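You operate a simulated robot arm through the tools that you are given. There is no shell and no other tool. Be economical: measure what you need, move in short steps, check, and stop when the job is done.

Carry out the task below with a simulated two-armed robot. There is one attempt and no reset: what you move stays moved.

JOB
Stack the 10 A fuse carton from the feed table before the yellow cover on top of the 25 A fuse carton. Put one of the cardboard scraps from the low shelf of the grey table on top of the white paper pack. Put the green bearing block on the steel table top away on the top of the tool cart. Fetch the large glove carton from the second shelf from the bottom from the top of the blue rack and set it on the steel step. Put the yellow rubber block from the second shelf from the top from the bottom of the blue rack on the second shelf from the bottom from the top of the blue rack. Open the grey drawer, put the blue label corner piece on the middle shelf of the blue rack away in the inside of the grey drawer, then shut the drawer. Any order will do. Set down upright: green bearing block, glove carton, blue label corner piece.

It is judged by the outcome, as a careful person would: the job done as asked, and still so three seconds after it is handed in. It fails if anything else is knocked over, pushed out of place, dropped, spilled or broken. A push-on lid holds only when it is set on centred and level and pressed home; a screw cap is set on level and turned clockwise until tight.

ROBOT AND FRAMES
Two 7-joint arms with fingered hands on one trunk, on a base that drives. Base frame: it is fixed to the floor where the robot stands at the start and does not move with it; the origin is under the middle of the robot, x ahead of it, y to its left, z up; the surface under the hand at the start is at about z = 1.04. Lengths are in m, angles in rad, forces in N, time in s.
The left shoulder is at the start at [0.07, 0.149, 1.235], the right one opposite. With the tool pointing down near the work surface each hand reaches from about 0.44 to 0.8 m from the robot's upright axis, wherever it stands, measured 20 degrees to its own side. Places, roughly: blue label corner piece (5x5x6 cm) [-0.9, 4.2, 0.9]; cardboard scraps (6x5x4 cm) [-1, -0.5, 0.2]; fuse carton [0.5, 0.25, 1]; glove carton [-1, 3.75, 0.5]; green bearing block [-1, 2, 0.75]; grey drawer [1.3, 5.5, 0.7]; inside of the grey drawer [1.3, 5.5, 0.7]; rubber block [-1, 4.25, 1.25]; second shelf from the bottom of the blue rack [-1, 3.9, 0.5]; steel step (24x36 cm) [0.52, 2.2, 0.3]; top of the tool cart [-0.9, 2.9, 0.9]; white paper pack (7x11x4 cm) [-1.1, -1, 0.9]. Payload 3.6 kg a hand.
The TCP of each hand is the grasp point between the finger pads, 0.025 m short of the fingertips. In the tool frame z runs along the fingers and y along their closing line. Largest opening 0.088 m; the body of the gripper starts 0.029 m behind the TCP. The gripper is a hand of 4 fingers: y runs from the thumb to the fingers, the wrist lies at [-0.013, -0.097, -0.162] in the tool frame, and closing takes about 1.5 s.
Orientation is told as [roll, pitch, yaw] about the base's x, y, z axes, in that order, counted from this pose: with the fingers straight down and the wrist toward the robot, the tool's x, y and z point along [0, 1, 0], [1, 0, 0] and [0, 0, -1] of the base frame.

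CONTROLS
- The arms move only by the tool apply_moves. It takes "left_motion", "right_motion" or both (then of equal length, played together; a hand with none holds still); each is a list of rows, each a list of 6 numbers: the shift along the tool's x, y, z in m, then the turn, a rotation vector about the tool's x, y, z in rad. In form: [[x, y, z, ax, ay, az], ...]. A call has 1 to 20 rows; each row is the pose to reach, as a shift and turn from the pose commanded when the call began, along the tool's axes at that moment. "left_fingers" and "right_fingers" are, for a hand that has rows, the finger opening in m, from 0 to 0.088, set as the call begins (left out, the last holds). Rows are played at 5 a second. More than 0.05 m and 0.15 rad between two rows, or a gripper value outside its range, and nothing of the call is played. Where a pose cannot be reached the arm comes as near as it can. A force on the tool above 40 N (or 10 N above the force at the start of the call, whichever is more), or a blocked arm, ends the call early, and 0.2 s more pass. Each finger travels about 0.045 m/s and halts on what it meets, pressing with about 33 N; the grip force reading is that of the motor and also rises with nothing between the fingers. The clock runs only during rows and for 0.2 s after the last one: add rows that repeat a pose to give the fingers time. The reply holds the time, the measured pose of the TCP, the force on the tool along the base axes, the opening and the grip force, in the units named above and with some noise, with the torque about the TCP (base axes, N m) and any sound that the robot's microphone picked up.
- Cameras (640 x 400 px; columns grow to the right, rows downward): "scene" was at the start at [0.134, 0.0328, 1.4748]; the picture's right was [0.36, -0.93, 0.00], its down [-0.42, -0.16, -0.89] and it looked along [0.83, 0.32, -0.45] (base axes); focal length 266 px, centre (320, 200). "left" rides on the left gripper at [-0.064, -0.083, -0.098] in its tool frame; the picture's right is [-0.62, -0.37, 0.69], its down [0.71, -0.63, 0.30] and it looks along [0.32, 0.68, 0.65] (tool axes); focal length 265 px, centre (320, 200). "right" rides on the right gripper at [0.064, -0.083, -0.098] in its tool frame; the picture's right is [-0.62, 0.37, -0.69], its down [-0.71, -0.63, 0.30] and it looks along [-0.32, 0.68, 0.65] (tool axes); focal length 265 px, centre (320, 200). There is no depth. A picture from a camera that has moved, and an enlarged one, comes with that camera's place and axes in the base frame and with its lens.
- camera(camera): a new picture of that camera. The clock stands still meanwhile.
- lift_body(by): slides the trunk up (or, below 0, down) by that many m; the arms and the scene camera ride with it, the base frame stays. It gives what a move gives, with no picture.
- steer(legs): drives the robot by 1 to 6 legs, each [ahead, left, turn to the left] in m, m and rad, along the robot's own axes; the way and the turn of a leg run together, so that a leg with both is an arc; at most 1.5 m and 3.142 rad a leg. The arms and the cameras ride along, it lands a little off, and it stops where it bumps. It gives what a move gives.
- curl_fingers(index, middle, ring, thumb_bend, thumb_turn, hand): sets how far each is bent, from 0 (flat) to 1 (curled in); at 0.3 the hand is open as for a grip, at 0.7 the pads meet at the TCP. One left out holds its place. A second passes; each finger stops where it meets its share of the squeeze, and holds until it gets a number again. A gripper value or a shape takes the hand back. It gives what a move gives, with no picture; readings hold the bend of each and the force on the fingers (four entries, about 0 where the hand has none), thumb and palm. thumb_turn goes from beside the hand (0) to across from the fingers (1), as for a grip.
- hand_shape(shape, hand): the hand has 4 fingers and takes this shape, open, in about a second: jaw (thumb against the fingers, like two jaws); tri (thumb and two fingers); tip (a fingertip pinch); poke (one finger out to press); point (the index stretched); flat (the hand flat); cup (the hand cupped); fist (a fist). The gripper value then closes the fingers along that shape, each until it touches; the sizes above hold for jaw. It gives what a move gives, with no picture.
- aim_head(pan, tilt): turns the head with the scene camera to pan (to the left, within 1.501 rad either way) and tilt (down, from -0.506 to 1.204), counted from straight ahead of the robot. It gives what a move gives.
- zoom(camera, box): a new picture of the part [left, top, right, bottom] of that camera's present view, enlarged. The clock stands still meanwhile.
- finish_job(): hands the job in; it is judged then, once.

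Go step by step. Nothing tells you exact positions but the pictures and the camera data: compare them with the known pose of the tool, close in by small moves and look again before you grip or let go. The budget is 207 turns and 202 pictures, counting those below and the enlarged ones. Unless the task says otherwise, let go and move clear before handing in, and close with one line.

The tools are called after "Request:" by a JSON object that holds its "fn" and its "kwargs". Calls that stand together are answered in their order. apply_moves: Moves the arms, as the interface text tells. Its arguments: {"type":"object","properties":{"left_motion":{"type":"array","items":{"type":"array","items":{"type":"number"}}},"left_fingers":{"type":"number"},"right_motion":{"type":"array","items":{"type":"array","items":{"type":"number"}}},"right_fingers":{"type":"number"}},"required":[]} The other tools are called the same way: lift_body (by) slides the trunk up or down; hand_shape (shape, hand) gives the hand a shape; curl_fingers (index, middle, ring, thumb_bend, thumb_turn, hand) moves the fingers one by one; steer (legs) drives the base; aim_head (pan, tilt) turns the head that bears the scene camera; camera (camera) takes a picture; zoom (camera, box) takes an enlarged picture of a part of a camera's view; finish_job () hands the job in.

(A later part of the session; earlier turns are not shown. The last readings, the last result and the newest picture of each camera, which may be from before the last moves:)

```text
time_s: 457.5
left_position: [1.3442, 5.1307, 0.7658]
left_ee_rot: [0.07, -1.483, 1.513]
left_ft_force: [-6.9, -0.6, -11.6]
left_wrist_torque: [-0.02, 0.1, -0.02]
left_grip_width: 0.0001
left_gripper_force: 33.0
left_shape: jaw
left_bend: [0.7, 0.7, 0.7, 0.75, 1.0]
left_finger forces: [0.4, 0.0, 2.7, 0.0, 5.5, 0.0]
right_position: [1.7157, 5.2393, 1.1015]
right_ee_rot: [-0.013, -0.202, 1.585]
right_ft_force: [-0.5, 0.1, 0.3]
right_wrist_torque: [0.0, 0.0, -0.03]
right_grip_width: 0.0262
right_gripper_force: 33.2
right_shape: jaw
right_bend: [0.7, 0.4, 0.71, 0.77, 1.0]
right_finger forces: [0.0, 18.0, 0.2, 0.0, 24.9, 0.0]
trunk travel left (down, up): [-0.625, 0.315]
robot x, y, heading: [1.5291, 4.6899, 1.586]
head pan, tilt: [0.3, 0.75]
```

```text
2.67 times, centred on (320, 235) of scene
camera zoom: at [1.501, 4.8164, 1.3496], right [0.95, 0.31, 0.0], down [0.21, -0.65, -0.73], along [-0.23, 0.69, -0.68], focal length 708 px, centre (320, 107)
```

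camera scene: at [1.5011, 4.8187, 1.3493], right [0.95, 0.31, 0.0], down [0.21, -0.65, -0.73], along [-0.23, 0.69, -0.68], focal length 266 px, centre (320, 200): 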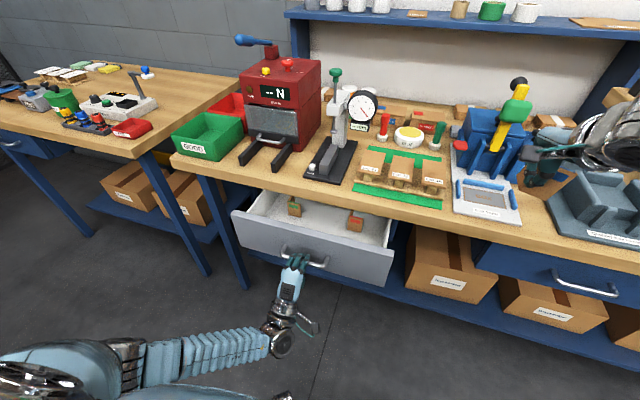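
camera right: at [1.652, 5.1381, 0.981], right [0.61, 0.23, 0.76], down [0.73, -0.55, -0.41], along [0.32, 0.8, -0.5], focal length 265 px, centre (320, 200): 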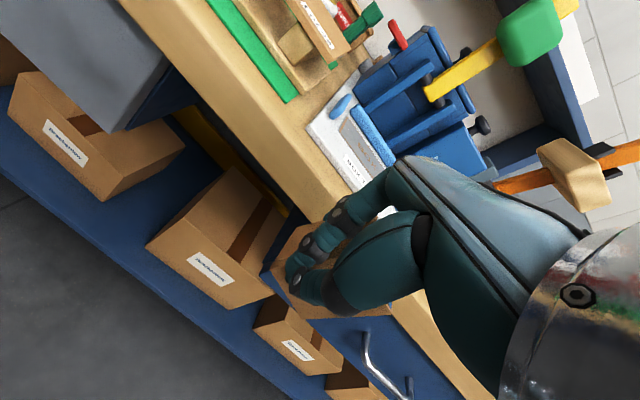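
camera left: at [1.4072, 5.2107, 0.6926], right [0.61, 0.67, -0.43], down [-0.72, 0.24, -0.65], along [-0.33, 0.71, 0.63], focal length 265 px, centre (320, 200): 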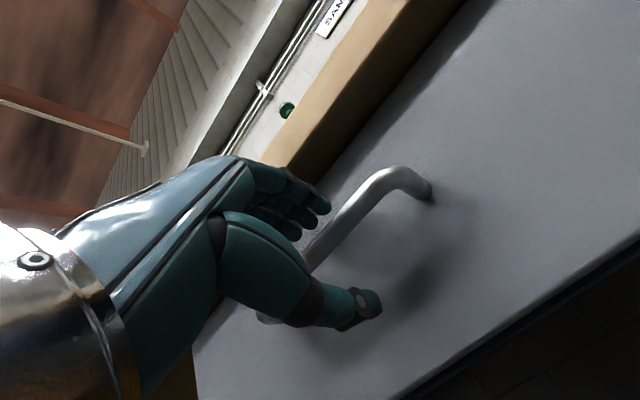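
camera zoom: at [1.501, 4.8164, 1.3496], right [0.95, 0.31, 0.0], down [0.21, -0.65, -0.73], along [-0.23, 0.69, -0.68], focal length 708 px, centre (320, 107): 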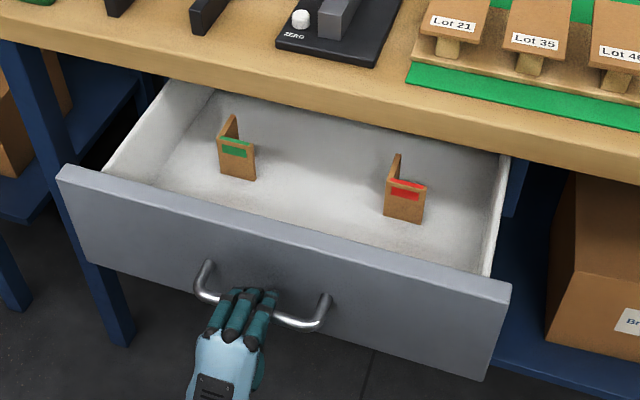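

The drawer is open about 18 cm. I'll pull 5 cm more for hand room, then release the handle.

Request:
{"fn": "apply_moves", "kwargs": {"left_motion": [[0, -0.003, 0, 0, 0, 0], [0, -0.004, -0.015, 0, 0, 0], [0, -0.005, -0.03, 0, 0, 0], [0, -0.006, -0.045, 0, 0, 0], [0, -0.006, -0.055, 0, 0, 0], [0, -0.006, -0.055, 0, 0, 0]]}}

Request:
{"fn": "apply_moves", "kwargs": {"left_motion": [[0, 0, 0, 0, 0, 0], [0, 0, 0, 0, 0, 0], [0, 0, 0, 0, 0, 0], [0, 0, 0, 0, 0, 0], [0, 0, 0, 0, 0, 0], [0, 0, 0, 0, 0, 0]], "left_fingers": 0.06}}

Request:
{"fn": "camera", "kwargs": {"camera": "scene"}}

```text
time_s: 458.9
left_position: [1.3451, 5.0763, 0.7652]
left_ee_rot: [0.071, -1.483, 1.511]
left_ft_force: [-8.5, 0.0, -3.2]
left_wrist_torque: [-0.02, 0.08, -0.01]
left_grip_width: 0.0
left_gripper_force: 33.1
left_shape: jaw
left_bend: [0.7, 0.7, 0.7, 0.75, 1.0]
left_finger forces: [1.8, 0.0, 3.0, 0.0, 4.3, 0.0]
right_position: [1.7162, 5.2392, 1.1012]
right_ee_rot: [-0.014, -0.203, 1.587]
right_ft_force: [0.1, 0.4, -1.0]
right_wrist_torque: [0.0, 0.04, 0.01]
right_grip_width: 0.0261
right_gripper_force: 32.9
right_shape: jaw
right_bend: [0.7, 0.4, 0.71, 0.77, 1.0]
right_finger forces: [0.0, 18.0, 0.1, 0.0, 24.9, 0.0]
trunk travel left (down, up): [-0.625, 0.315]
robot x, y, heading: [1.5294, 4.6871, 1.585]
head pan, tilt: [0.3, 0.75]
```

```text
time_s: 460.3
left_position: [1.3459, 5.0768, 0.766]
left_ee_rot: [0.082, -1.482, 1.499]
left_ft_force: [0.3, 0.0, -0.1]
left_wrist_torque: [0.05, 0.02, -0.03]
left_grip_width: 0.0595
left_gripper_force: 0.0
left_shape: jaw
left_bend: [0.28, 0.38, 0.35, 0.6, 1.0]
left_finger forces: [0.1, 0.0, 0.0, 0.1, 0.0, 0.1]
right_position: [1.7175, 5.238, 1.1017]
right_ee_rot: [-0.013, -0.203, 1.587]
right_ft_force: [0.6, 0.1, -0.4]
right_wrist_torque: [0.02, -0.01, 0.02]
right_grip_width: 0.026
right_gripper_force: 33.1
right_shape: jaw
right_bend: [0.7, 0.4, 0.71, 0.77, 1.0]
right_finger forces: [0.1, 18.0, 0.0, 0.0, 24.9, 0.1]
trunk travel left (down, up): [-0.625, 0.315]
robot x, y, heading: [1.5311, 4.6852, 1.586]
head pan, tilt: [0.3, 0.75]
```

```text
29 pictures are left
camera scene: at [1.5028, 4.815, 1.3498], right [0.95, 0.31, 0.0], down [0.21, -0.65, -0.73], along [-0.23, 0.7, -0.68], focal length 266 px, centre (320, 200)
```

scene: 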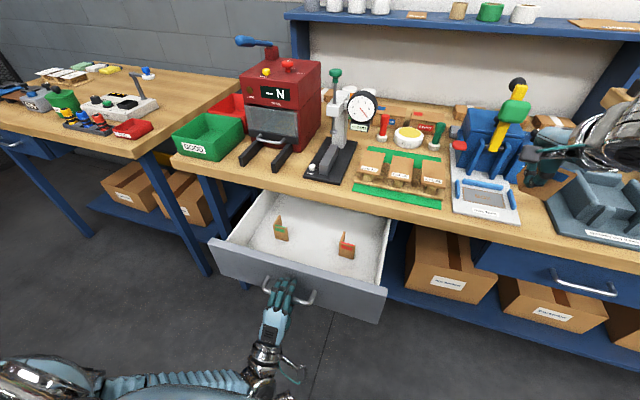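

The drawer is wide open. I'll back off from the handle and sidestep left so the right hand comes in front of the gap between the two pieces.

Request:
{"fn": "steer", "kwargs": {"legs": [[-0.07, 0, -0.014]]}}

Request:
{"fn": "steer", "kwargs": {"legs": [[0, 0.37, 0]]}}

Request:
{"fn": "aim_head", "kwargs": {"pan": -0.35, "tilt": 0.75}}

Request:
{"fn": "camera", "kwargs": {"camera": "scene"}}

Request:
{"fn": "camera", "kwargs": {"camera": "right"}}

```text
time_s: 461.9
left_position: [1.3514, 5.0106, 0.7675]
left_ee_rot: [0.085, -1.484, 1.484]
left_ft_force: [-0.5, -0.3, 0.5]
left_wrist_torque: [0.01, -0.02, 0.02]
left_grip_width: 0.06
left_gripper_force: 0.1
left_shape: jaw
left_bend: [0.28, 0.38, 0.34, 0.6, 1.0]
left_finger forces: [0.0, 0.0, 0.0, 0.1, 0.1, 0.0]
right_position: [1.7257, 5.1672, 1.1012]
right_ee_rot: [-0.014, -0.202, 1.57]
right_ft_force: [0.2, 0.1, -0.4]
right_wrist_torque: [-0.01, -0.03, 0.0]
right_grip_width: 0.026
right_gripper_force: 33.6
right_shape: jaw
right_bend: [0.7, 0.4, 0.71, 0.77, 1.0]
right_finger forces: [0.0, 18.1, 0.0, 0.0, 24.9, 0.0]
trunk travel left (down, up): [-0.625, 0.315]
robot x, y, heading: [1.5313, 4.6124, 1.57]
head pan, tilt: [0.3, 0.75]
```

```text
time_s: 467.0
left_position: [0.9938, 5.0103, 0.766]
left_ee_rot: [0.08, -1.485, 1.489]
left_ft_force: [-0.6, -0.1, -0.2]
left_wrist_torque: [0.04, -0.01, 0.01]
left_grip_width: 0.0595
left_gripper_force: 0.0
left_shape: jaw
left_bend: [0.28, 0.38, 0.34, 0.6, 1.0]
left_finger forces: [0.0, 0.1, 0.0, 0.0, 0.0, 0.0]
right_position: [1.3654, 5.1675, 1.1029]
right_ee_rot: [-0.012, -0.202, 1.572]
right_ft_force: [0.6, 0.0, -0.7]
right_wrist_torque: [0.02, 0.0, 0.01]
right_grip_width: 0.026
right_gripper_force: 32.7
right_shape: jaw
right_bend: [0.7, 0.4, 0.71, 0.77, 1.0]
right_finger forces: [0.0, 18.0, 0.1, 0.0, 25.1, 0.1]
trunk travel left (down, up): [-0.625, 0.315]
robot x, y, heading: [1.1712, 4.6158, 1.568]
head pan, tilt: [0.3, 0.75]
```

```text
time_s: 468.0
left_position: [0.993, 5.0093, 0.7654]
left_ee_rot: [0.082, -1.486, 1.487]
left_ft_force: [-0.4, -0.5, 0.5]
left_wrist_torque: [0.0, 0.0, 0.0]
left_grip_width: 0.0599
left_gripper_force: 0.1
left_shape: jaw
left_bend: [0.28, 0.38, 0.34, 0.6, 1.0]
left_finger forces: [0.1, 0.0, 0.0, 0.1, 0.1, 0.0]
right_position: [1.3641, 5.1681, 1.1024]
right_ee_rot: [-0.012, -0.203, 1.574]
right_ft_force: [0.0, 0.8, -0.9]
right_wrist_torque: [0.02, 0.01, 0.02]
right_grip_width: 0.0262
right_gripper_force: 33.2
right_shape: jaw
right_bend: [0.7, 0.4, 0.71, 0.77, 1.0]
right_finger forces: [0.0, 18.1, 0.1, 0.0, 24.9, 0.0]
trunk travel left (down, up): [-0.625, 0.315]
robot x, y, heading: [1.1701, 4.6131, 1.573]
head pan, tilt: [-0.351, 0.75]
```

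```text
28 pictures are left
camera scene: at [1.198, 4.7418, 1.3498], right [0.94, -0.34, 0.0], down [-0.23, -0.64, -0.73], along [0.25, 0.69, -0.68], focal length 266 px, centre (320, 200)
```

scene: 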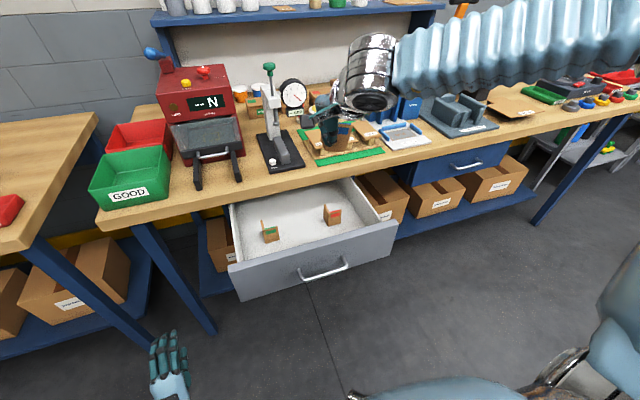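

```text
27 pictures are left
camera right: at [1.3009, 5.0664, 1.1816], right [0.61, 0.22, 0.76], down [0.72, -0.56, -0.42], along [0.33, 0.8, -0.5], focal length 265 px, centre (320, 200)
```

right: 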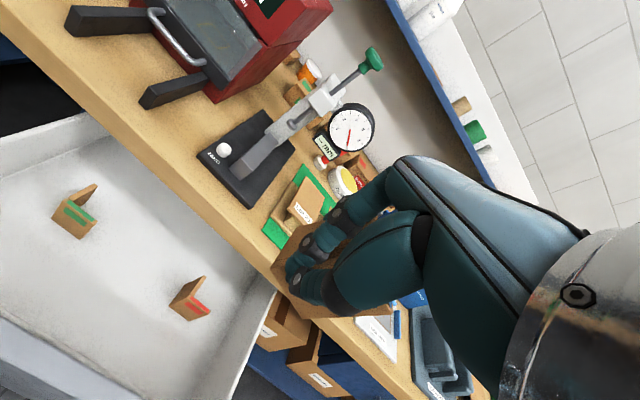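

I'll zoom in on the held piece to judge its tilt.

Request:
{"fn": "zoom", "kwargs": {"camera": "scene", "box": [290, 70, 410, 170]}}

```text
4.00 times, centred on (350, 120) of scene
camera zoom: at [1.198, 4.7418, 1.3498], right [0.94, -0.34, 0.0], down [-0.23, -0.64, -0.73], along [0.25, 0.69, -0.68], focal length 1062 px, centre (200, 520)
```

zoom: 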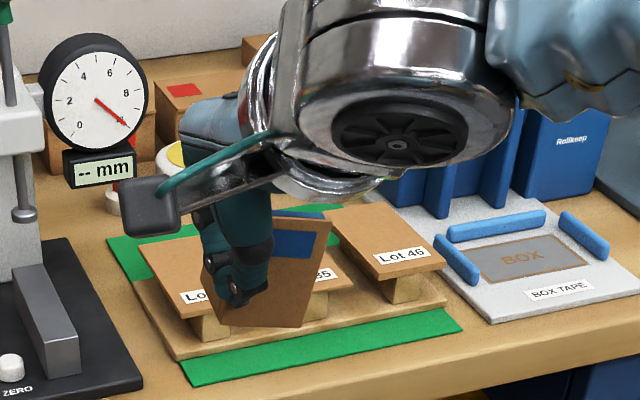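

The piece is nearly upright in the grip. I'll bring it over the gap between the two pieces, just above the drawer.

Request:
{"fn": "apply_moves", "kwargs": {"right_motion": [[0.011, 0.03, 0.012, 0, 0, 0], [0.022, 0.05, 0.035, 0, 0, 0], [0.033, 0.0475, 0.08, 0, 0, 0], [0.044, 0.039, 0.125, 0, 0, 0], [0.044, 0.03, 0.17, 0, 0, 0], [0.044, 0.021, 0.215, 0, 0, 0], [0.044, 0.0106, 0.262, 0, 0, 0], [0.044, 0.0106, 0.2695, 0, 0, 0], [0.044, 0.0106, 0.2695, 0, 0, 0]]}}

Request:
{"fn": "zoom", "kwargs": {"camera": "scene", "box": [220, 130, 420, 290]}}

Request:
{"fn": "camera", "kwargs": {"camera": "right"}}

```text
time_s: 470.0
left_position: [0.9941, 5.0102, 0.7659]
left_ee_rot: [0.082, -1.484, 1.486]
left_ft_force: [0.0, -0.9, 0.1]
left_wrist_torque: [0.02, 0.01, -0.01]
left_grip_width: 0.0598
left_gripper_force: 0.0
left_shape: jaw
left_bend: [0.28, 0.38, 0.34, 0.6, 1.0]
left_finger forces: [0.1, 0.0, 0.0, 0.1, 0.1, 0.0]
right_position: [1.3396, 5.2149, 0.8575]
right_ee_rot: [-0.012, -0.202, 1.573]
right_ft_force: [0.2, 0.2, -0.6]
right_wrist_torque: [0.01, -0.01, 0.02]
right_grip_width: 0.0257
right_gripper_force: 33.3
right_shape: jaw
right_bend: [0.7, 0.4, 0.71, 0.77, 1.0]
right_finger forces: [0.1, 17.8, 0.2, 0.0, 24.8, 0.1]
right hand out of reach, approached as far as the arm can: row 7, 8, 9
trunk travel left (down, up): [-0.625, 0.315]
robot x, y, heading: [1.1709, 4.6145, 1.567]
head pan, tilt: [-0.351, 0.75]
```

```text
2.50 times, centred on (320, 210) of scene
camera zoom: at [1.1983, 4.7427, 1.3497], right [0.94, -0.34, 0.0], down [-0.23, -0.64, -0.73], along [0.25, 0.69, -0.68], focal length 664 px, centre (320, 175)
```

zoom: 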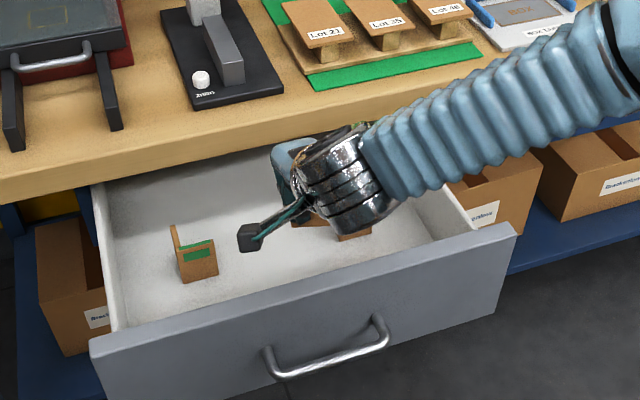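

```text
24 pictures are left
camera right: at [1.2756, 5.1138, 0.9377], right [0.61, 0.22, 0.76], down [0.72, -0.56, -0.42], along [0.33, 0.8, -0.5], focal length 265 px, centre (320, 200)
```

right: 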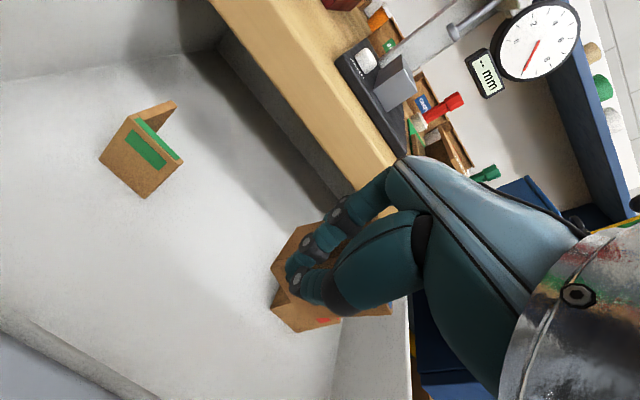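

The trunk is too high for this reach. I'll shift 2 cm left, away from the red piece, and lower with the trunk.

Request:
{"fn": "apply_moves", "kwargs": {"right_motion": [[0.01, 0, -0.003, 0, 0, 0], [0.02, 0, -0.003, 0, 0, 0], [0.02, 0, -0.003, 0, 0, 0]]}}

Request:
{"fn": "lift_body", "kwargs": {"by": -0.04}}

Request:
{"fn": "camera", "kwargs": {"camera": "right"}}

```text
time_s: 470.8
left_position: [0.9933, 5.0098, 0.7663]
left_ee_rot: [0.088, -1.484, 1.481]
left_ft_force: [0.7, -0.8, 0.4]
left_wrist_torque: [0.03, 0.01, 0.01]
left_grip_width: 0.0596
left_gripper_force: 0.0
left_shape: jaw
left_bend: [0.28, 0.38, 0.34, 0.6, 1.0]
left_finger forces: [0.0, 0.0, 0.1, 0.1, 0.0, 0.0]
right_position: [1.3258, 5.2091, 0.8682]
right_ee_rot: [-0.011, -0.203, 1.574]
right_ft_force: [0.1, -0.4, -0.9]
right_wrist_torque: [0.01, 0.0, 0.0]
right_grip_width: 0.0257
right_gripper_force: 33.0
right_shape: jaw
right_bend: [0.7, 0.4, 0.71, 0.77, 1.0]
right_finger forces: [0.1, 17.9, 0.0, 0.0, 24.8, 0.1]
right hand out of reach, approached as far as the arm can: row 1, 2, 3
trunk travel left (down, up): [-0.625, 0.315]
robot x, y, heading: [1.172, 4.6124, 1.574]
head pan, tilt: [-0.351, 0.75]
```

```text
time_s: 471.6
left_position: [0.9922, 5.0099, 0.7264]
left_ee_rot: [0.086, -1.485, 1.483]
left_ft_force: [-0.4, 0.1, -0.8]
left_wrist_torque: [-0.03, 0.0, -0.01]
left_grip_width: 0.0598
left_gripper_force: 0.0
left_shape: jaw
left_bend: [0.28, 0.38, 0.34, 0.6, 1.0]
left_finger forces: [0.0, 0.0, 0.0, 0.0, 0.1, 0.1]
right_position: [1.3268, 5.2102, 0.8283]
right_ee_rot: [-0.01, -0.204, 1.573]
right_ft_force: [0.0, 0.7, 0.2]
right_wrist_torque: [0.02, 0.0, -0.01]
right_grip_width: 0.0257
right_gripper_force: 32.9
right_shape: jaw
right_bend: [0.7, 0.4, 0.71, 0.77, 1.0]
right_finger forces: [0.0, 18.0, 0.1, 0.0, 24.8, 0.1]
trunk travel left (down, up): [-0.585, 0.355]
robot x, y, heading: [1.1703, 4.6153, 1.573]
head pan, tilt: [-0.351, 0.75]
```

```text
23 pictures are left
camera right: at [1.2614, 5.1083, 0.9072], right [0.61, 0.22, 0.76], down [0.72, -0.56, -0.42], along [0.33, 0.8, -0.5], focal length 265 px, centre (320, 200)
```

right: 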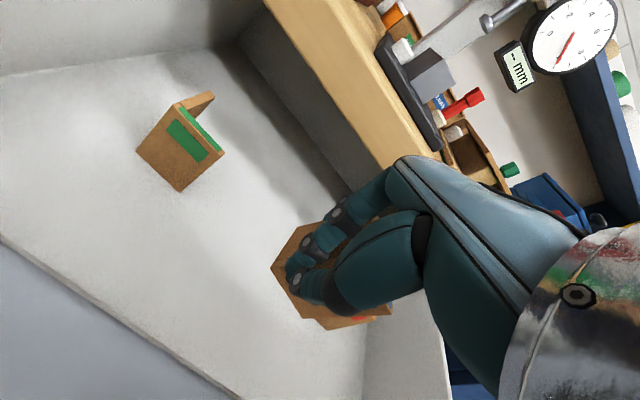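

It clears both pieces. I'll lower further in small trunk steps, watching the force.

Request:
{"fn": "lift_body", "kwargs": {"by": -0.025}}

Request:
{"fn": "lift_body", "kwargs": {"by": -0.01}}

Request:
{"fn": "camera", "kwargs": {"camera": "right"}}

Request:
{"fn": "zoom", "kwargs": {"camera": "scene", "box": [240, 130, 400, 270]}}

```text
time_s: 472.4
left_position: [0.9936, 5.011, 0.7021]
left_ee_rot: [0.085, -1.487, 1.484]
left_ft_force: [-0.1, -0.7, -0.5]
left_wrist_torque: [0.01, 0.01, 0.02]
left_grip_width: 0.0598
left_gripper_force: 0.1
left_shape: jaw
left_bend: [0.28, 0.38, 0.34, 0.6, 1.0]
left_finger forces: [0.1, 0.0, 0.0, 0.0, 0.1, 0.1]
right_position: [1.3267, 5.2097, 0.8027]
right_ee_rot: [-0.011, -0.204, 1.574]
right_ft_force: [-0.5, -0.1, 0.1]
right_wrist_torque: [-0.02, 0.01, -0.02]
right_grip_width: 0.0259
right_gripper_force: 32.9
right_shape: jaw
right_bend: [0.7, 0.4, 0.71, 0.77, 1.0]
right_finger forces: [0.0, 17.9, 0.0, 0.0, 24.8, 0.0]
trunk travel left (down, up): [-0.56, 0.38]
robot x, y, heading: [1.1685, 4.6147, 1.572]
head pan, tilt: [-0.351, 0.75]
```

```text
time_s: 472.9
left_position: [0.9924, 5.01, 0.6917]
left_ee_rot: [0.085, -1.487, 1.487]
left_ft_force: [0.8, -0.4, -0.4]
left_wrist_torque: [-0.02, -0.02, 0.0]
left_grip_width: 0.0599
left_gripper_force: 0.1
left_shape: jaw
left_bend: [0.28, 0.38, 0.34, 0.6, 1.0]
left_finger forces: [0.0, 0.0, 0.1, 0.0, 0.1, 0.0]
right_position: [1.327, 5.2099, 0.792]
right_ee_rot: [-0.011, -0.203, 1.572]
right_ft_force: [-0.1, 0.0, -0.2]
right_wrist_torque: [-0.01, -0.01, -0.01]
right_grip_width: 0.026
right_gripper_force: 33.0
right_shape: jaw
right_bend: [0.7, 0.4, 0.71, 0.77, 1.0]
right_finger forces: [0.0, 17.9, 0.1, 0.1, 24.9, 0.1]
trunk travel left (down, up): [-0.55, 0.39]
robot x, y, heading: [1.173, 4.615, 1.573]
head pan, tilt: [-0.351, 0.75]
```

```text
22 pictures are left
camera right: at [1.2615, 5.1084, 0.8721], right [0.61, 0.22, 0.76], down [0.72, -0.56, -0.42], along [0.33, 0.8, -0.5], focal length 265 px, centre (320, 200)
```

right: 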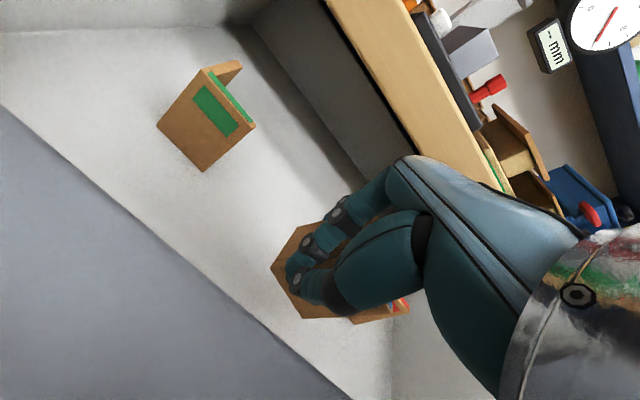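

```text
2.86 times, centred on (320, 200) of scene
camera zoom: at [1.1985, 4.7415, 1.2748], right [0.94, -0.34, 0.0], down [-0.23, -0.64, -0.73], along [0.25, 0.69, -0.68], focal length 759 px, centre (320, 200)
```

zoom: 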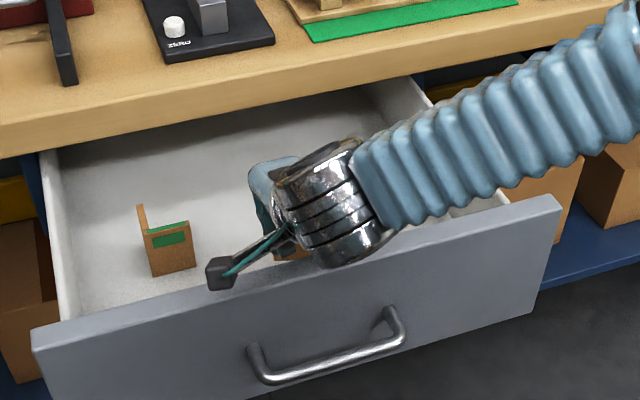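

Request:
{"fn": "lift_body", "kwargs": {"by": -0.01}}

Request:
{"fn": "lift_body", "kwargs": {"by": -0.008}}

Request:
{"fn": "camera", "kwargs": {"camera": "right"}}

```text
time_s: 473.5
left_position: [0.9932, 5.0104, 0.68]
left_ee_rot: [0.085, -1.484, 1.484]
left_ft_force: [-0.3, 0.6, -0.4]
left_wrist_torque: [0.03, 0.01, -0.01]
left_grip_width: 0.06
left_gripper_force: 0.1
left_shape: jaw
left_bend: [0.28, 0.38, 0.34, 0.6, 1.0]
left_finger forces: [0.1, 0.0, 0.0, 0.0, 0.0, 0.1]
right_position: [1.3266, 5.2099, 0.7825]
right_ee_rot: [-0.01, -0.202, 1.572]
right_ft_force: [-0.9, 0.4, 0.5]
right_wrist_torque: [-0.02, -0.02, 0.02]
right_grip_width: 0.026
right_gripper_force: 32.4
right_shape: jaw
right_bend: [0.7, 0.4, 0.71, 0.77, 1.0]
right_finger forces: [0.0, 17.8, 0.1, 0.0, 24.8, 0.0]
trunk travel left (down, up): [-0.54, 0.4]
robot x, y, heading: [1.1751, 4.6136, 1.571]
head pan, tilt: [-0.351, 0.75]
```

```text
time_s: 474.1
left_position: [0.9919, 5.0092, 0.6746]
left_ee_rot: [0.082, -1.485, 1.484]
left_ft_force: [-0.1, -0.2, 0.3]
left_wrist_torque: [-0.04, 0.02, -0.01]
left_grip_width: 0.0598
left_gripper_force: 0.0
left_shape: jaw
left_bend: [0.28, 0.38, 0.34, 0.6, 1.0]
left_finger forces: [0.0, 0.0, 0.0, 0.0, 0.0, 0.2]
right_position: [1.3264, 5.2095, 0.7758]
right_ee_rot: [-0.011, -0.205, 1.574]
right_ft_force: [1.4, -2.0, 7.3]
right_wrist_torque: [-0.62, 0.03, 0.14]
right_grip_width: 0.0261
right_gripper_force: 32.8
right_shape: jaw
right_bend: [0.7, 0.4, 0.71, 0.77, 1.0]
right_finger forces: [0.1, 17.9, 0.1, 0.1, 24.8, 0.0]
trunk travel left (down, up): [-0.532, 0.408]
robot x, y, heading: [1.1697, 4.6153, 1.569]
head pan, tilt: [-0.351, 0.75]
```

```text
20 pictures are left
camera right: at [1.2614, 5.1083, 0.8553], right [0.61, 0.22, 0.76], down [0.72, -0.56, -0.42], along [0.33, 0.8, -0.5], focal length 265 px, centre (320, 200)
```

right: 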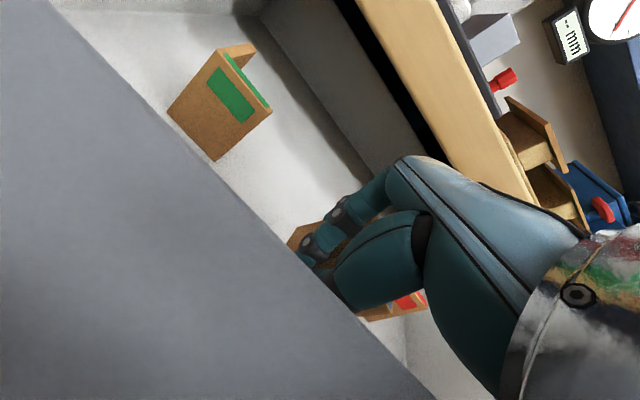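

The 7 N contact is the hand's camera module touching the drawer front, not the piece on the floor. I'll raise 2.5 cm, move further in by 3 cm, and straighten the hand to clear the front panel.

Request:
{"fn": "lift_body", "kwargs": {"by": 0.025}}

Request:
{"fn": "apply_moves", "kwargs": {"right_motion": [[0, 0.01, 0.002, 0.05, 0, 0], [0, 0.02, 0.004, 0.1, 0, 0], [0, 0.0294, 0.006, 0.15, 0, 0], [0, 0.0294, 0.006, 0.15, 0, 0]]}}

Request:
{"fn": "camera", "kwargs": {"camera": "right"}}

```text
time_s: 474.8
left_position: [0.992, 5.0099, 0.6979]
left_ee_rot: [0.083, -1.484, 1.487]
left_ft_force: [1.1, 0.1, 0.4]
left_wrist_torque: [0.01, 0.02, 0.02]
left_grip_width: 0.0596
left_gripper_force: 0.1
left_shape: jaw
left_bend: [0.28, 0.38, 0.34, 0.6, 1.0]
left_finger forces: [0.0, 0.0, 0.1, 0.0, 0.1, 0.1]
right_position: [1.3259, 5.2094, 0.7985]
right_ee_rot: [-0.011, -0.202, 1.573]
right_ft_force: [-0.1, 0.3, 0.7]
right_wrist_torque: [0.0, 0.0, -0.01]
right_grip_width: 0.0257
right_gripper_force: 33.2
right_shape: jaw
right_bend: [0.7, 0.4, 0.71, 0.77, 1.0]
right_finger forces: [0.1, 17.9, 0.1, 0.0, 24.8, 0.1]
trunk travel left (down, up): [-0.557, 0.383]
robot x, y, heading: [1.166, 4.6136, 1.568]
head pan, tilt: [-0.351, 0.75]
```

```text
time_s: 475.8
left_position: [0.9924, 5.0112, 0.6983]
left_ee_rot: [0.083, -1.485, 1.486]
left_ft_force: [0.2, -0.4, -0.1]
left_wrist_torque: [-0.01, -0.02, 0.0]
left_grip_width: 0.0599
left_gripper_force: 0.0
left_shape: jaw
left_bend: [0.28, 0.38, 0.34, 0.6, 1.0]
left_finger forces: [0.0, 0.0, 0.0, 0.0, 0.1, 0.0]
right_position: [1.3369, 5.2276, 0.8091]
right_ee_rot: [-0.011, -0.051, 1.572]
right_ft_force: [0.4, 0.2, -0.2]
right_wrist_torque: [-0.02, -0.01, 0.03]
right_grip_width: 0.0259
right_gripper_force: 32.8
right_shape: jaw
right_bend: [0.7, 0.4, 0.71, 0.77, 1.0]
right_finger forces: [0.0, 18.0, 0.1, 0.0, 24.7, 0.1]
right hand out of reach, approached as far as the arm can: row 1, 2, 3, 4
trunk travel left (down, up): [-0.557, 0.383]
robot x, y, heading: [1.1677, 4.6159, 1.569]
head pan, tilt: [-0.351, 0.75]
```

```text
19 pictures are left
camera right: at [1.2722, 5.1384, 0.9036], right [0.61, 0.33, 0.72], down [0.72, -0.61, -0.33], along [0.33, 0.72, -0.61], focal length 265 px, centre (320, 200)
```

right: 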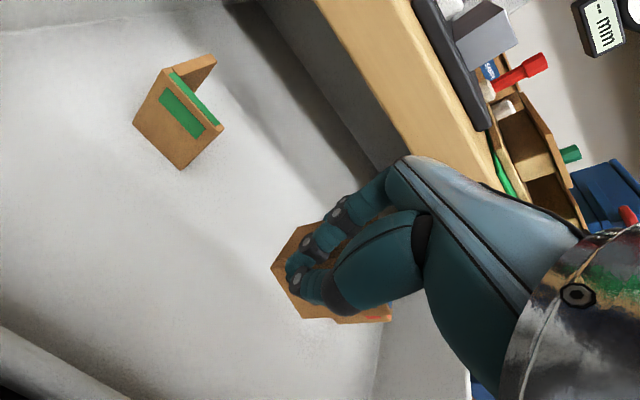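

I'll use the base to shift the hand slightly left and forward, then lower with the trunk.

Request:
{"fn": "steer", "kwargs": {"legs": [[0.012, 0.018, 0]]}}

Request:
{"fn": "lift_body", "kwargs": {"by": -0.03}}

Request:
{"fn": "camera", "kwargs": {"camera": "right"}}

```text
time_s: 476.7
left_position: [0.9739, 5.0229, 0.6996]
left_ee_rot: [0.083, -1.484, 1.485]
left_ft_force: [0.3, -0.8, 0.8]
left_wrist_torque: [0.03, 0.01, 0.0]
left_grip_width: 0.0596
left_gripper_force: 0.0
left_shape: jaw
left_bend: [0.28, 0.38, 0.34, 0.6, 1.0]
left_finger forces: [0.0, 0.1, 0.0, 0.1, 0.0, 0.0]
right_position: [1.319, 5.2379, 0.8093]
right_ee_rot: [-0.01, -0.054, 1.57]
right_ft_force: [-0.6, 0.3, -0.2]
right_wrist_torque: [-0.02, -0.02, 0.02]
right_grip_width: 0.026
right_gripper_force: 32.4
right_shape: jaw
right_bend: [0.7, 0.4, 0.71, 0.77, 1.0]
right_finger forces: [0.0, 18.0, 0.0, 0.0, 24.9, 0.1]
trunk travel left (down, up): [-0.557, 0.383]
robot x, y, heading: [1.1511, 4.6261, 1.571]
head pan, tilt: [-0.351, 0.75]
```

```text
time_s: 477.5
left_position: [0.9758, 5.0231, 0.6691]
left_ee_rot: [0.085, -1.486, 1.482]
left_ft_force: [-0.6, 0.0, -0.4]
left_wrist_torque: [-0.02, 0.02, -0.03]
left_grip_width: 0.0597
left_gripper_force: 0.1
left_shape: jaw
left_bend: [0.28, 0.38, 0.34, 0.6, 1.0]
left_finger forces: [0.0, 0.1, 0.0, 0.0, 0.0, 0.1]
right_position: [1.319, 5.2395, 0.7795]
right_ee_rot: [-0.011, -0.056, 1.57]
right_ft_force: [-0.1, 0.7, 1.4]
right_wrist_torque: [0.0, 0.0, 0.01]
right_grip_width: 0.0258
right_gripper_force: 33.0
right_shape: jaw
right_bend: [0.7, 0.4, 0.71, 0.77, 1.0]
right_finger forces: [0.0, 18.1, 0.1, 0.1, 25.0, 0.1]
trunk travel left (down, up): [-0.527, 0.413]
robot x, y, heading: [1.15, 4.6245, 1.572]
head pan, tilt: [-0.351, 0.75]
```

```text
18 pictures are left
camera right: at [1.2544, 5.1501, 0.8736], right [0.61, 0.33, 0.72], down [0.72, -0.61, -0.33], along [0.33, 0.72, -0.61], focal length 265 px, centre (320, 200)
```

right: 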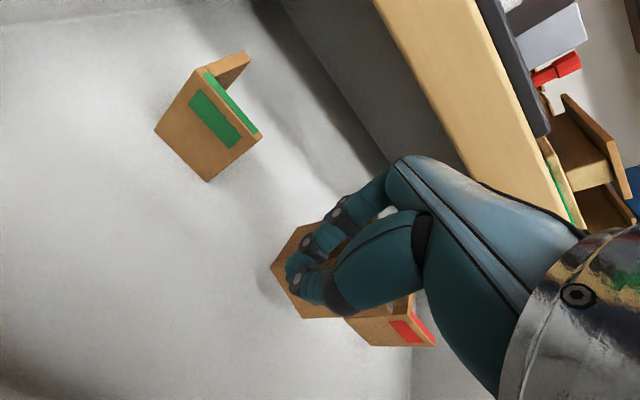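

It's close to the floor now. I'll take small steps down.

Request:
{"fn": "lift_body", "kwargs": {"by": -0.008}}

Request:
{"fn": "lift_body", "kwargs": {"by": -0.006}}

Request:
{"fn": "camera", "kwargs": {"camera": "right"}}

```text
time_s: 478.0
left_position: [0.9745, 5.0225, 0.6611]
left_ee_rot: [0.084, -1.488, 1.483]
left_ft_force: [-1.1, 0.4, 0.3]
left_wrist_torque: [0.02, 0.01, 0.03]
left_grip_width: 0.0597
left_gripper_force: 0.0
left_shape: jaw
left_bend: [0.28, 0.38, 0.34, 0.6, 1.0]
left_finger forces: [0.1, 0.0, 0.0, 0.0, 0.0, 0.0]
right_position: [1.3198, 5.2375, 0.772]
right_ee_rot: [-0.009, -0.052, 1.571]
right_ft_force: [-0.2, -0.1, 0.1]
right_wrist_torque: [-0.01, 0.0, -0.01]
right_grip_width: 0.0261
right_gripper_force: 33.2
right_shape: jaw
right_bend: [0.7, 0.4, 0.71, 0.77, 1.0]
right_finger forces: [0.1, 18.0, 0.2, 0.0, 25.0, 0.0]
trunk travel left (down, up): [-0.519, 0.421]
robot x, y, heading: [1.1539, 4.6277, 1.573]
head pan, tilt: [-0.351, 0.75]
```

```text
time_s: 478.6
left_position: [0.9744, 5.0231, 0.6538]
left_ee_rot: [0.084, -1.483, 1.488]
left_ft_force: [-0.1, -0.3, 0.1]
left_wrist_torque: [0.0, -0.01, 0.0]
left_grip_width: 0.0597
left_gripper_force: 0.0
left_shape: jaw
left_bend: [0.28, 0.38, 0.34, 0.6, 1.0]
left_finger forces: [0.0, 0.0, 0.0, 0.1, 0.0, 0.0]
right_position: [1.3181, 5.2389, 0.7663]
right_ee_rot: [-0.011, -0.055, 1.572]
right_ft_force: [0.8, -0.2, 1.4]
right_wrist_torque: [0.01, 0.02, 0.01]
right_grip_width: 0.0262
right_gripper_force: 33.6
right_shape: jaw
right_bend: [0.7, 0.4, 0.71, 0.77, 1.0]
right_finger forces: [0.0, 18.0, 0.1, 0.0, 24.8, 0.0]
trunk travel left (down, up): [-0.513, 0.427]
robot x, y, heading: [1.1507, 4.625, 1.569]
head pan, tilt: [-0.351, 0.75]
```

```text
17 pictures are left
camera right: at [1.2543, 5.1502, 0.8596], right [0.61, 0.33, 0.72], down [0.72, -0.61, -0.33], along [0.33, 0.72, -0.61], focal length 265 px, centre (320, 200)
```

right: 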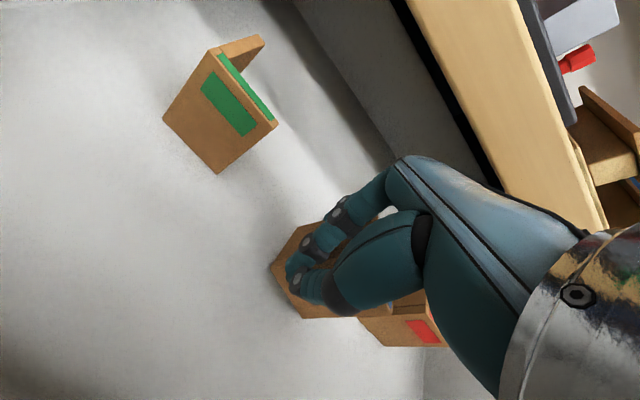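

Request:
{"fn": "lift_body", "kwargs": {"by": -0.006}}

Request:
{"fn": "lift_body", "kwargs": {"by": -0.006}}

Request:
{"fn": "camera", "kwargs": {"camera": "right"}}

```text
time_s: 479.1
left_position: [0.975, 5.023, 0.6497]
left_ee_rot: [0.084, -1.486, 1.486]
left_ft_force: [-0.3, 0.0, -0.2]
left_wrist_torque: [0.0, -0.02, 0.02]
left_grip_width: 0.0599
left_gripper_force: 0.0
left_shape: jaw
left_bend: [0.28, 0.38, 0.34, 0.6, 1.0]
left_finger forces: [0.0, 0.0, 0.0, 0.0, 0.0, 0.0]
right_position: [1.3195, 5.2383, 0.7591]
right_ee_rot: [-0.01, -0.053, 1.571]
right_ft_force: [0.5, -0.7, -0.5]
right_wrist_torque: [-0.02, 0.02, -0.04]
right_grip_width: 0.0256
right_gripper_force: 33.7
right_shape: jaw
right_bend: [0.7, 0.4, 0.71, 0.77, 1.0]
right_finger forces: [0.1, 18.0, 0.0, 0.0, 24.8, 0.0]
trunk travel left (down, up): [-0.507, 0.433]
robot x, y, heading: [1.1531, 4.6257, 1.576]
head pan, tilt: [-0.351, 0.75]
```

```text
time_s: 479.7
left_position: [0.9753, 5.0231, 0.643]
left_ee_rot: [0.079, -1.484, 1.491]
left_ft_force: [-0.8, -0.3, -0.4]
left_wrist_torque: [0.0, 0.04, 0.03]
left_grip_width: 0.0598
left_gripper_force: 0.0
left_shape: jaw
left_bend: [0.28, 0.38, 0.34, 0.6, 1.0]
left_finger forces: [0.1, 0.1, 0.1, 0.0, 0.1, 0.0]
right_position: [1.3184, 5.2387, 0.7571]
right_ee_rot: [-0.01, -0.058, 1.57]
right_ft_force: [-0.8, -1.1, 8.4]
right_wrist_torque: [0.22, -0.01, 0.0]
right_grip_width: 0.0262
right_gripper_force: 32.7
right_shape: jaw
right_bend: [0.7, 0.39, 0.71, 0.78, 1.0]
right_finger forces: [0.1, 17.2, 0.0, 0.1, 25.5, 0.0]
trunk travel left (down, up): [-0.501, 0.439]
robot x, y, heading: [1.1498, 4.6286, 1.57]
head pan, tilt: [-0.351, 0.75]
```

```text
16 pictures are left
camera right: at [1.2536, 5.1502, 0.8496], right [0.61, 0.33, 0.72], down [0.72, -0.61, -0.33], along [0.33, 0.72, -0.61], focal length 265 px, centre (320, 200)
```

right: 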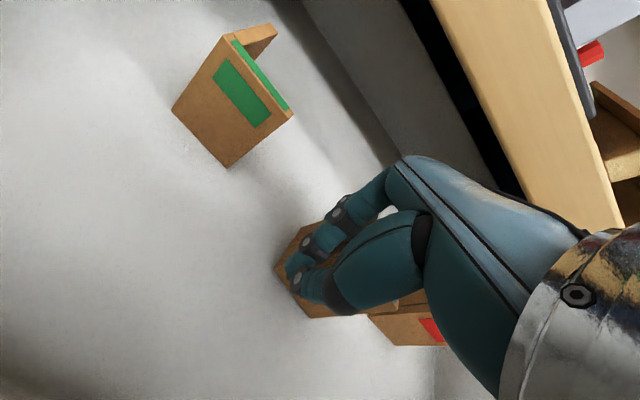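

The rear edge is touching the floor at 8 N. I'll tilt back slightly to level the piece, then release.

Request:
{"fn": "apply_moves", "kwargs": {"right_motion": [[0, 0, 0, -0.04, 0, 0], [0, 0, 0, -0.08, 0, 0], [0, 0, 0, -0.08, 0, 0]]}}

Request:
{"fn": "apply_moves", "kwargs": {"right_motion": [[0, 0, 0, 0, 0, 0], [0, 0, 0, 0, 0, 0], [0, 0, 0, 0, 0, 0], [0, 0, 0, 0, 0, 0], [0, 0, 0, 0, 0, 0], [0, 0, 0, 0, 0, 0], [0, 0, 0, 0, 0, 0], [0, 0, 0, 0, 0, 0]], "right_fingers": 0.088}}

Request:
{"fn": "camera", "kwargs": {"camera": "right"}}

```text
time_s: 480.5
left_position: [0.9735, 5.0224, 0.6425]
left_ee_rot: [0.072, -1.485, 1.495]
left_ft_force: [-0.5, -0.4, 0.2]
left_wrist_torque: [0.01, -0.03, 0.0]
left_grip_width: 0.06
left_gripper_force: 0.2
left_shape: jaw
left_bend: [0.28, 0.38, 0.34, 0.6, 1.0]
left_finger forces: [0.1, 0.1, 0.1, 0.1, 0.0, 0.0]
right_position: [1.3201, 5.2381, 0.7537]
right_ee_rot: [-0.013, -0.134, 1.572]
right_ft_force: [-3.5, 0.6, 6.9]
right_wrist_torque: [0.14, -0.03, 0.07]
right_grip_width: 0.0262
right_gripper_force: 33.2
right_shape: jaw
right_bend: [0.7, 0.39, 0.71, 0.78, 1.0]
right_finger forces: [1.0, 17.9, 0.1, 0.0, 25.8, 0.0]
trunk travel left (down, up): [-0.501, 0.439]
robot x, y, heading: [1.1559, 4.6285, 1.571]
head pan, tilt: [-0.351, 0.75]
```

```text
time_s: 482.3
left_position: [0.9749, 5.0215, 0.6431]
left_ee_rot: [0.084, -1.485, 1.485]
left_ft_force: [-0.3, -0.1, 0.0]
left_wrist_torque: [0.02, 0.0, 0.04]
left_grip_width: 0.0597
left_gripper_force: 0.0
left_shape: jaw
left_bend: [0.28, 0.38, 0.34, 0.6, 1.0]
left_finger forces: [0.0, 0.0, 0.0, 0.1, 0.0, 0.0]
right_position: [1.321, 5.2389, 0.7524]
right_ee_rot: [-0.012, -0.134, 1.57]
right_ft_force: [1.2, 0.4, 3.0]
right_wrist_torque: [-0.38, 0.39, 0.16]
right_grip_width: 0.0877
right_gripper_force: 0.0
right_shape: jaw
right_bend: [0.3, 0.3, 0.3, 0.3, 0.98]
right_finger forces: [0.0, 0.0, 0.0, 0.1, 0.0, 0.0]
trunk travel left (down, up): [-0.501, 0.439]
robot x, y, heading: [1.1522, 4.6257, 1.569]
head pan, tilt: [-0.351, 0.75]
```

```text
15 pictures are left
camera right: at [1.255, 5.1433, 0.8401], right [0.61, 0.27, 0.74], down [0.72, -0.58, -0.38], along [0.33, 0.76, -0.55], focal length 265 px, centre (320, 200)
```

right: 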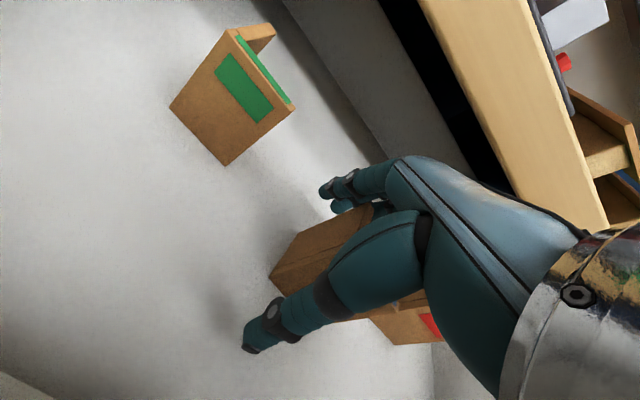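

Released, and the piece is standing. I'll raise the trunk gently and look.

Request:
{"fn": "lift_body", "kwargs": {"by": 0.03}}

Request:
{"fn": "lift_body", "kwargs": {"by": 0.2}}

Request:
{"fn": "camera", "kwargs": {"camera": "right"}}

```text
time_s: 483.0
left_position: [0.9752, 5.0224, 0.6723]
left_ee_rot: [0.079, -1.483, 1.488]
left_ft_force: [-0.3, 0.6, -0.2]
left_wrist_torque: [0.02, 0.0, -0.03]
left_grip_width: 0.0598
left_gripper_force: 0.1
left_shape: jaw
left_bend: [0.28, 0.38, 0.34, 0.6, 1.0]
left_finger forces: [0.0, 0.0, 0.0, 0.0, 0.0, 0.0]
right_position: [1.3208, 5.2406, 0.7823]
right_ee_rot: [-0.012, -0.133, 1.572]
right_ft_force: [-0.2, 0.4, 0.5]
right_wrist_torque: [-0.01, 0.01, 0.0]
right_grip_width: 0.0875
right_gripper_force: 0.0
right_shape: jaw
right_bend: [0.3, 0.3, 0.3, 0.3, 0.98]
right_finger forces: [0.1, 0.0, 0.1, 0.0, 0.0, 0.0]
trunk travel left (down, up): [-0.531, 0.409]
robot x, y, heading: [1.1506, 4.6266, 1.569]
head pan, tilt: [-0.351, 0.75]
```

```text
time_s: 485.2
left_position: [0.9753, 5.0238, 0.8721]
left_ee_rot: [0.081, -1.484, 1.489]
left_ft_force: [-0.6, -0.1, -0.4]
left_wrist_torque: [0.0, 0.01, 0.0]
left_grip_width: 0.0597
left_gripper_force: 0.1
left_shape: jaw
left_bend: [0.28, 0.38, 0.34, 0.6, 1.0]
left_finger forces: [0.0, 0.0, 0.0, 0.0, 0.0, 0.0]
right_position: [1.3195, 5.2388, 0.9839]
right_ee_rot: [-0.01, -0.133, 1.57]
right_ft_force: [-0.5, 0.2, 0.0]
right_wrist_torque: [0.01, -0.03, -0.01]
right_grip_width: 0.0877
right_gripper_force: 0.0
right_shape: jaw
right_bend: [0.3, 0.3, 0.3, 0.3, 0.98]
right_finger forces: [0.0, 0.0, 0.0, 0.0, 0.1, 0.0]
trunk travel left (down, up): [-0.731, 0.209]
robot x, y, heading: [1.1496, 4.6311, 1.568]
head pan, tilt: [-0.351, 0.75]
```

```text
14 pictures are left
camera right: at [1.2549, 5.1438, 1.0699], right [0.61, 0.27, 0.74], down [0.72, -0.58, -0.38], along [0.33, 0.76, -0.55], focal length 265 px, centre (320, 200)
```

right: 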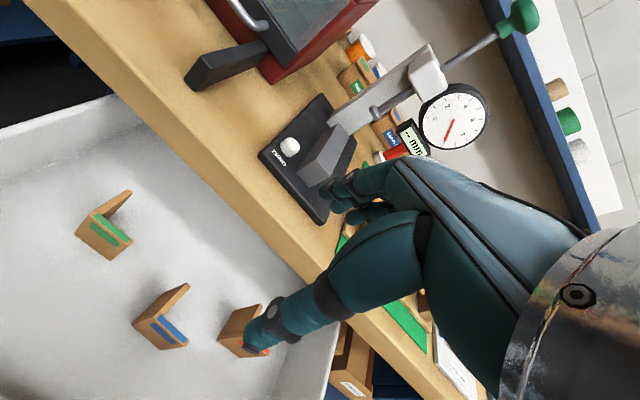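

All three pieces stand upright in the drawer. To shut it, I'll retract the right hand, sidestep so the left hand faces the handle again, and lower the trunk to handle height.

Request:
{"fn": "apply_moves", "kwargs": {"right_motion": [[0, -0.015, -0.036, 0, 0, 0], [0, -0.03, -0.071, 0, 0, 0], [0, -0.046, -0.107, 0, 0, 0]]}}

Request:
{"fn": "steer", "kwargs": {"legs": [[0, -0.37, 0]]}}

Request:
{"fn": "lift_body", "kwargs": {"by": -0.105}}

Request:
{"fn": "aim_head", "kwargs": {"pan": 0.3, "tilt": 0.75}}

Request:
{"fn": "camera", "kwargs": {"camera": "scene"}}

```text
time_s: 486.0
left_position: [0.9744, 5.0229, 0.8715]
left_ee_rot: [0.084, -1.484, 1.486]
left_ft_force: [-0.9, 1.1, -0.7]
left_wrist_torque: [-0.02, -0.01, -0.05]
left_grip_width: 0.0597
left_gripper_force: 0.1
left_shape: jaw
left_bend: [0.28, 0.38, 0.34, 0.6, 1.0]
left_finger forces: [0.0, 0.0, 0.0, 0.0, 0.0, 0.1]
right_position: [1.3171, 5.1789, 1.0837]
right_ee_rot: [-0.008, -0.131, 1.572]
right_ft_force: [0.5, -0.2, -0.3]
right_wrist_torque: [-0.01, -0.01, 0.0]
right_grip_width: 0.0877
right_gripper_force: 0.1
right_shape: jaw
right_bend: [0.3, 0.3, 0.3, 0.3, 0.98]
right_finger forces: [0.0, 0.0, 0.0, 0.0, 0.1, 0.1]
trunk travel left (down, up): [-0.731, 0.209]
robot x, y, heading: [1.1492, 4.626, 1.568]
head pan, tilt: [-0.351, 0.75]
```

```text
time_s: 491.3
left_position: [1.3508, 5.0232, 0.8721]
left_ee_rot: [0.091, -1.485, 1.475]
left_ft_force: [0.6, -0.6, 0.1]
left_wrist_torque: [-0.01, 0.02, -0.02]
left_grip_width: 0.06
left_gripper_force: 0.1
left_shape: jaw
left_bend: [0.28, 0.38, 0.34, 0.6, 1.0]
left_finger forces: [0.0, 0.1, 0.1, 0.1, 0.0, 0.0]
right_position: [1.6919, 5.1793, 1.0822]
right_ee_rot: [-0.009, -0.133, 1.568]
right_ft_force: [-0.5, -0.7, 0.5]
right_wrist_torque: [0.03, 0.01, -0.03]
right_grip_width: 0.0876
right_gripper_force: 0.0
right_shape: jaw
right_bend: [0.3, 0.3, 0.3, 0.3, 0.98]
right_finger forces: [0.0, 0.0, 0.1, 0.0, 0.0, 0.0]
trunk travel left (down, up): [-0.731, 0.209]
robot x, y, heading: [1.5264, 4.6243, 1.569]
head pan, tilt: [-0.351, 0.75]
```

```text
time_s: 492.7
left_position: [1.3491, 5.0226, 0.7682]
left_ee_rot: [0.078, -1.485, 1.49]
left_ft_force: [0.2, -0.4, -0.6]
left_wrist_torque: [0.03, 0.03, 0.03]
left_grip_width: 0.0598
left_gripper_force: 0.1
left_shape: jaw
left_bend: [0.28, 0.38, 0.34, 0.6, 1.0]
left_finger forces: [0.1, 0.0, 0.0, 0.0, 0.1, 0.0]
right_position: [1.6906, 5.1782, 0.978]
right_ee_rot: [-0.012, -0.133, 1.568]
right_ft_force: [-0.1, 0.3, -0.5]
right_wrist_torque: [-0.02, -0.01, -0.03]
right_grip_width: 0.0877
right_gripper_force: 0.1
right_shape: jaw
right_bend: [0.3, 0.3, 0.3, 0.3, 0.98]
right_finger forces: [0.0, 0.0, 0.0, 0.0, 0.0, 0.0]
trunk travel left (down, up): [-0.626, 0.314]
robot x, y, heading: [1.5249, 4.6324, 1.568]
head pan, tilt: [-0.351, 0.75]
```

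```text
time_s: 493.7
left_position: [1.349, 5.0229, 0.768]
left_ee_rot: [0.079, -1.486, 1.486]
left_ft_force: [-0.2, -1.3, -0.5]
left_wrist_torque: [0.0, -0.02, 0.02]
left_grip_width: 0.06
left_gripper_force: 0.1
left_shape: jaw
left_bend: [0.28, 0.38, 0.34, 0.6, 1.0]
left_finger forces: [0.1, 0.0, 0.0, 0.1, 0.1, 0.0]
right_position: [1.6902, 5.1787, 0.9777]
right_ee_rot: [-0.011, -0.133, 1.567]
right_ft_force: [0.5, -0.1, 0.3]
right_wrist_torque: [0.02, -0.03, 0.01]
right_grip_width: 0.0879
right_gripper_force: 0.0
right_shape: jaw
right_bend: [0.3, 0.3, 0.3, 0.3, 0.98]
right_finger forces: [0.0, 0.0, 0.0, 0.0, 0.0, 0.1]
trunk travel left (down, up): [-0.626, 0.314]
robot x, y, heading: [1.5256, 4.6259, 1.567]
head pan, tilt: [0.3, 0.75]
```

```text
13 pictures are left
camera scene: at [1.5005, 4.756, 1.3508], right [0.96, 0.29, 0.0], down [0.2, -0.65, -0.73], along [-0.21, 0.7, -0.68], focal length 266 px, centre (320, 200)
```

scene: 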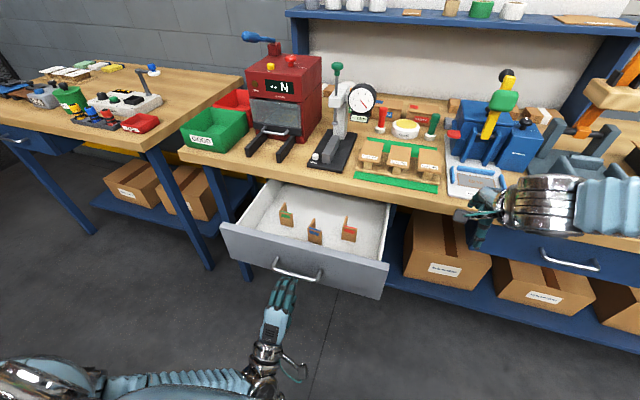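

The left hand is aligned with the handle. I'll drive in 6 cm and grip the bar.

Request:
{"fn": "steer", "kwargs": {"legs": [[0.06, 0, 0.005]]}}

Request:
{"fn": "camera", "kwargs": {"camera": "left"}}

```text
time_s: 495.1
left_position: [1.3477, 5.0788, 0.7666]
left_ee_rot: [0.094, -1.485, 1.475]
left_ft_force: [0.2, 0.5, 0.0]
left_wrist_torque: [-0.02, 0.04, -0.02]
left_grip_width: 0.06
left_gripper_force: 0.1
left_shape: jaw
left_bend: [0.28, 0.37, 0.34, 0.6, 1.0]
left_finger forces: [0.0, 0.1, 0.1, 0.1, 0.0, 0.0]
right_position: [1.6896, 5.2365, 0.9786]
right_ee_rot: [-0.011, -0.135, 1.573]
right_ft_force: [0.0, 0.8, 0.1]
right_wrist_torque: [0.05, 0.04, 0.0]
right_grip_width: 0.0874
right_gripper_force: 0.1
right_shape: jaw
right_bend: [0.3, 0.3, 0.3, 0.3, 0.98]
right_finger forces: [0.0, 0.1, 0.0, 0.0, 0.0, 0.0]
trunk travel left (down, up): [-0.626, 0.314]
robot x, y, heading: [1.5267, 4.6886, 1.572]
head pan, tilt: [0.3, 0.75]
```

```text
12 pictures are left
camera left: at [1.4106, 4.9744, 0.6931], right [0.62, 0.66, -0.43], down [-0.72, 0.25, -0.65], along [-0.32, 0.71, 0.63], focal length 265 px, centre (320, 200)
```

left: 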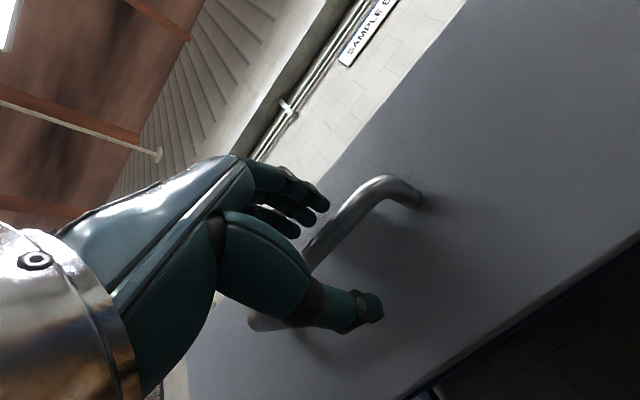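

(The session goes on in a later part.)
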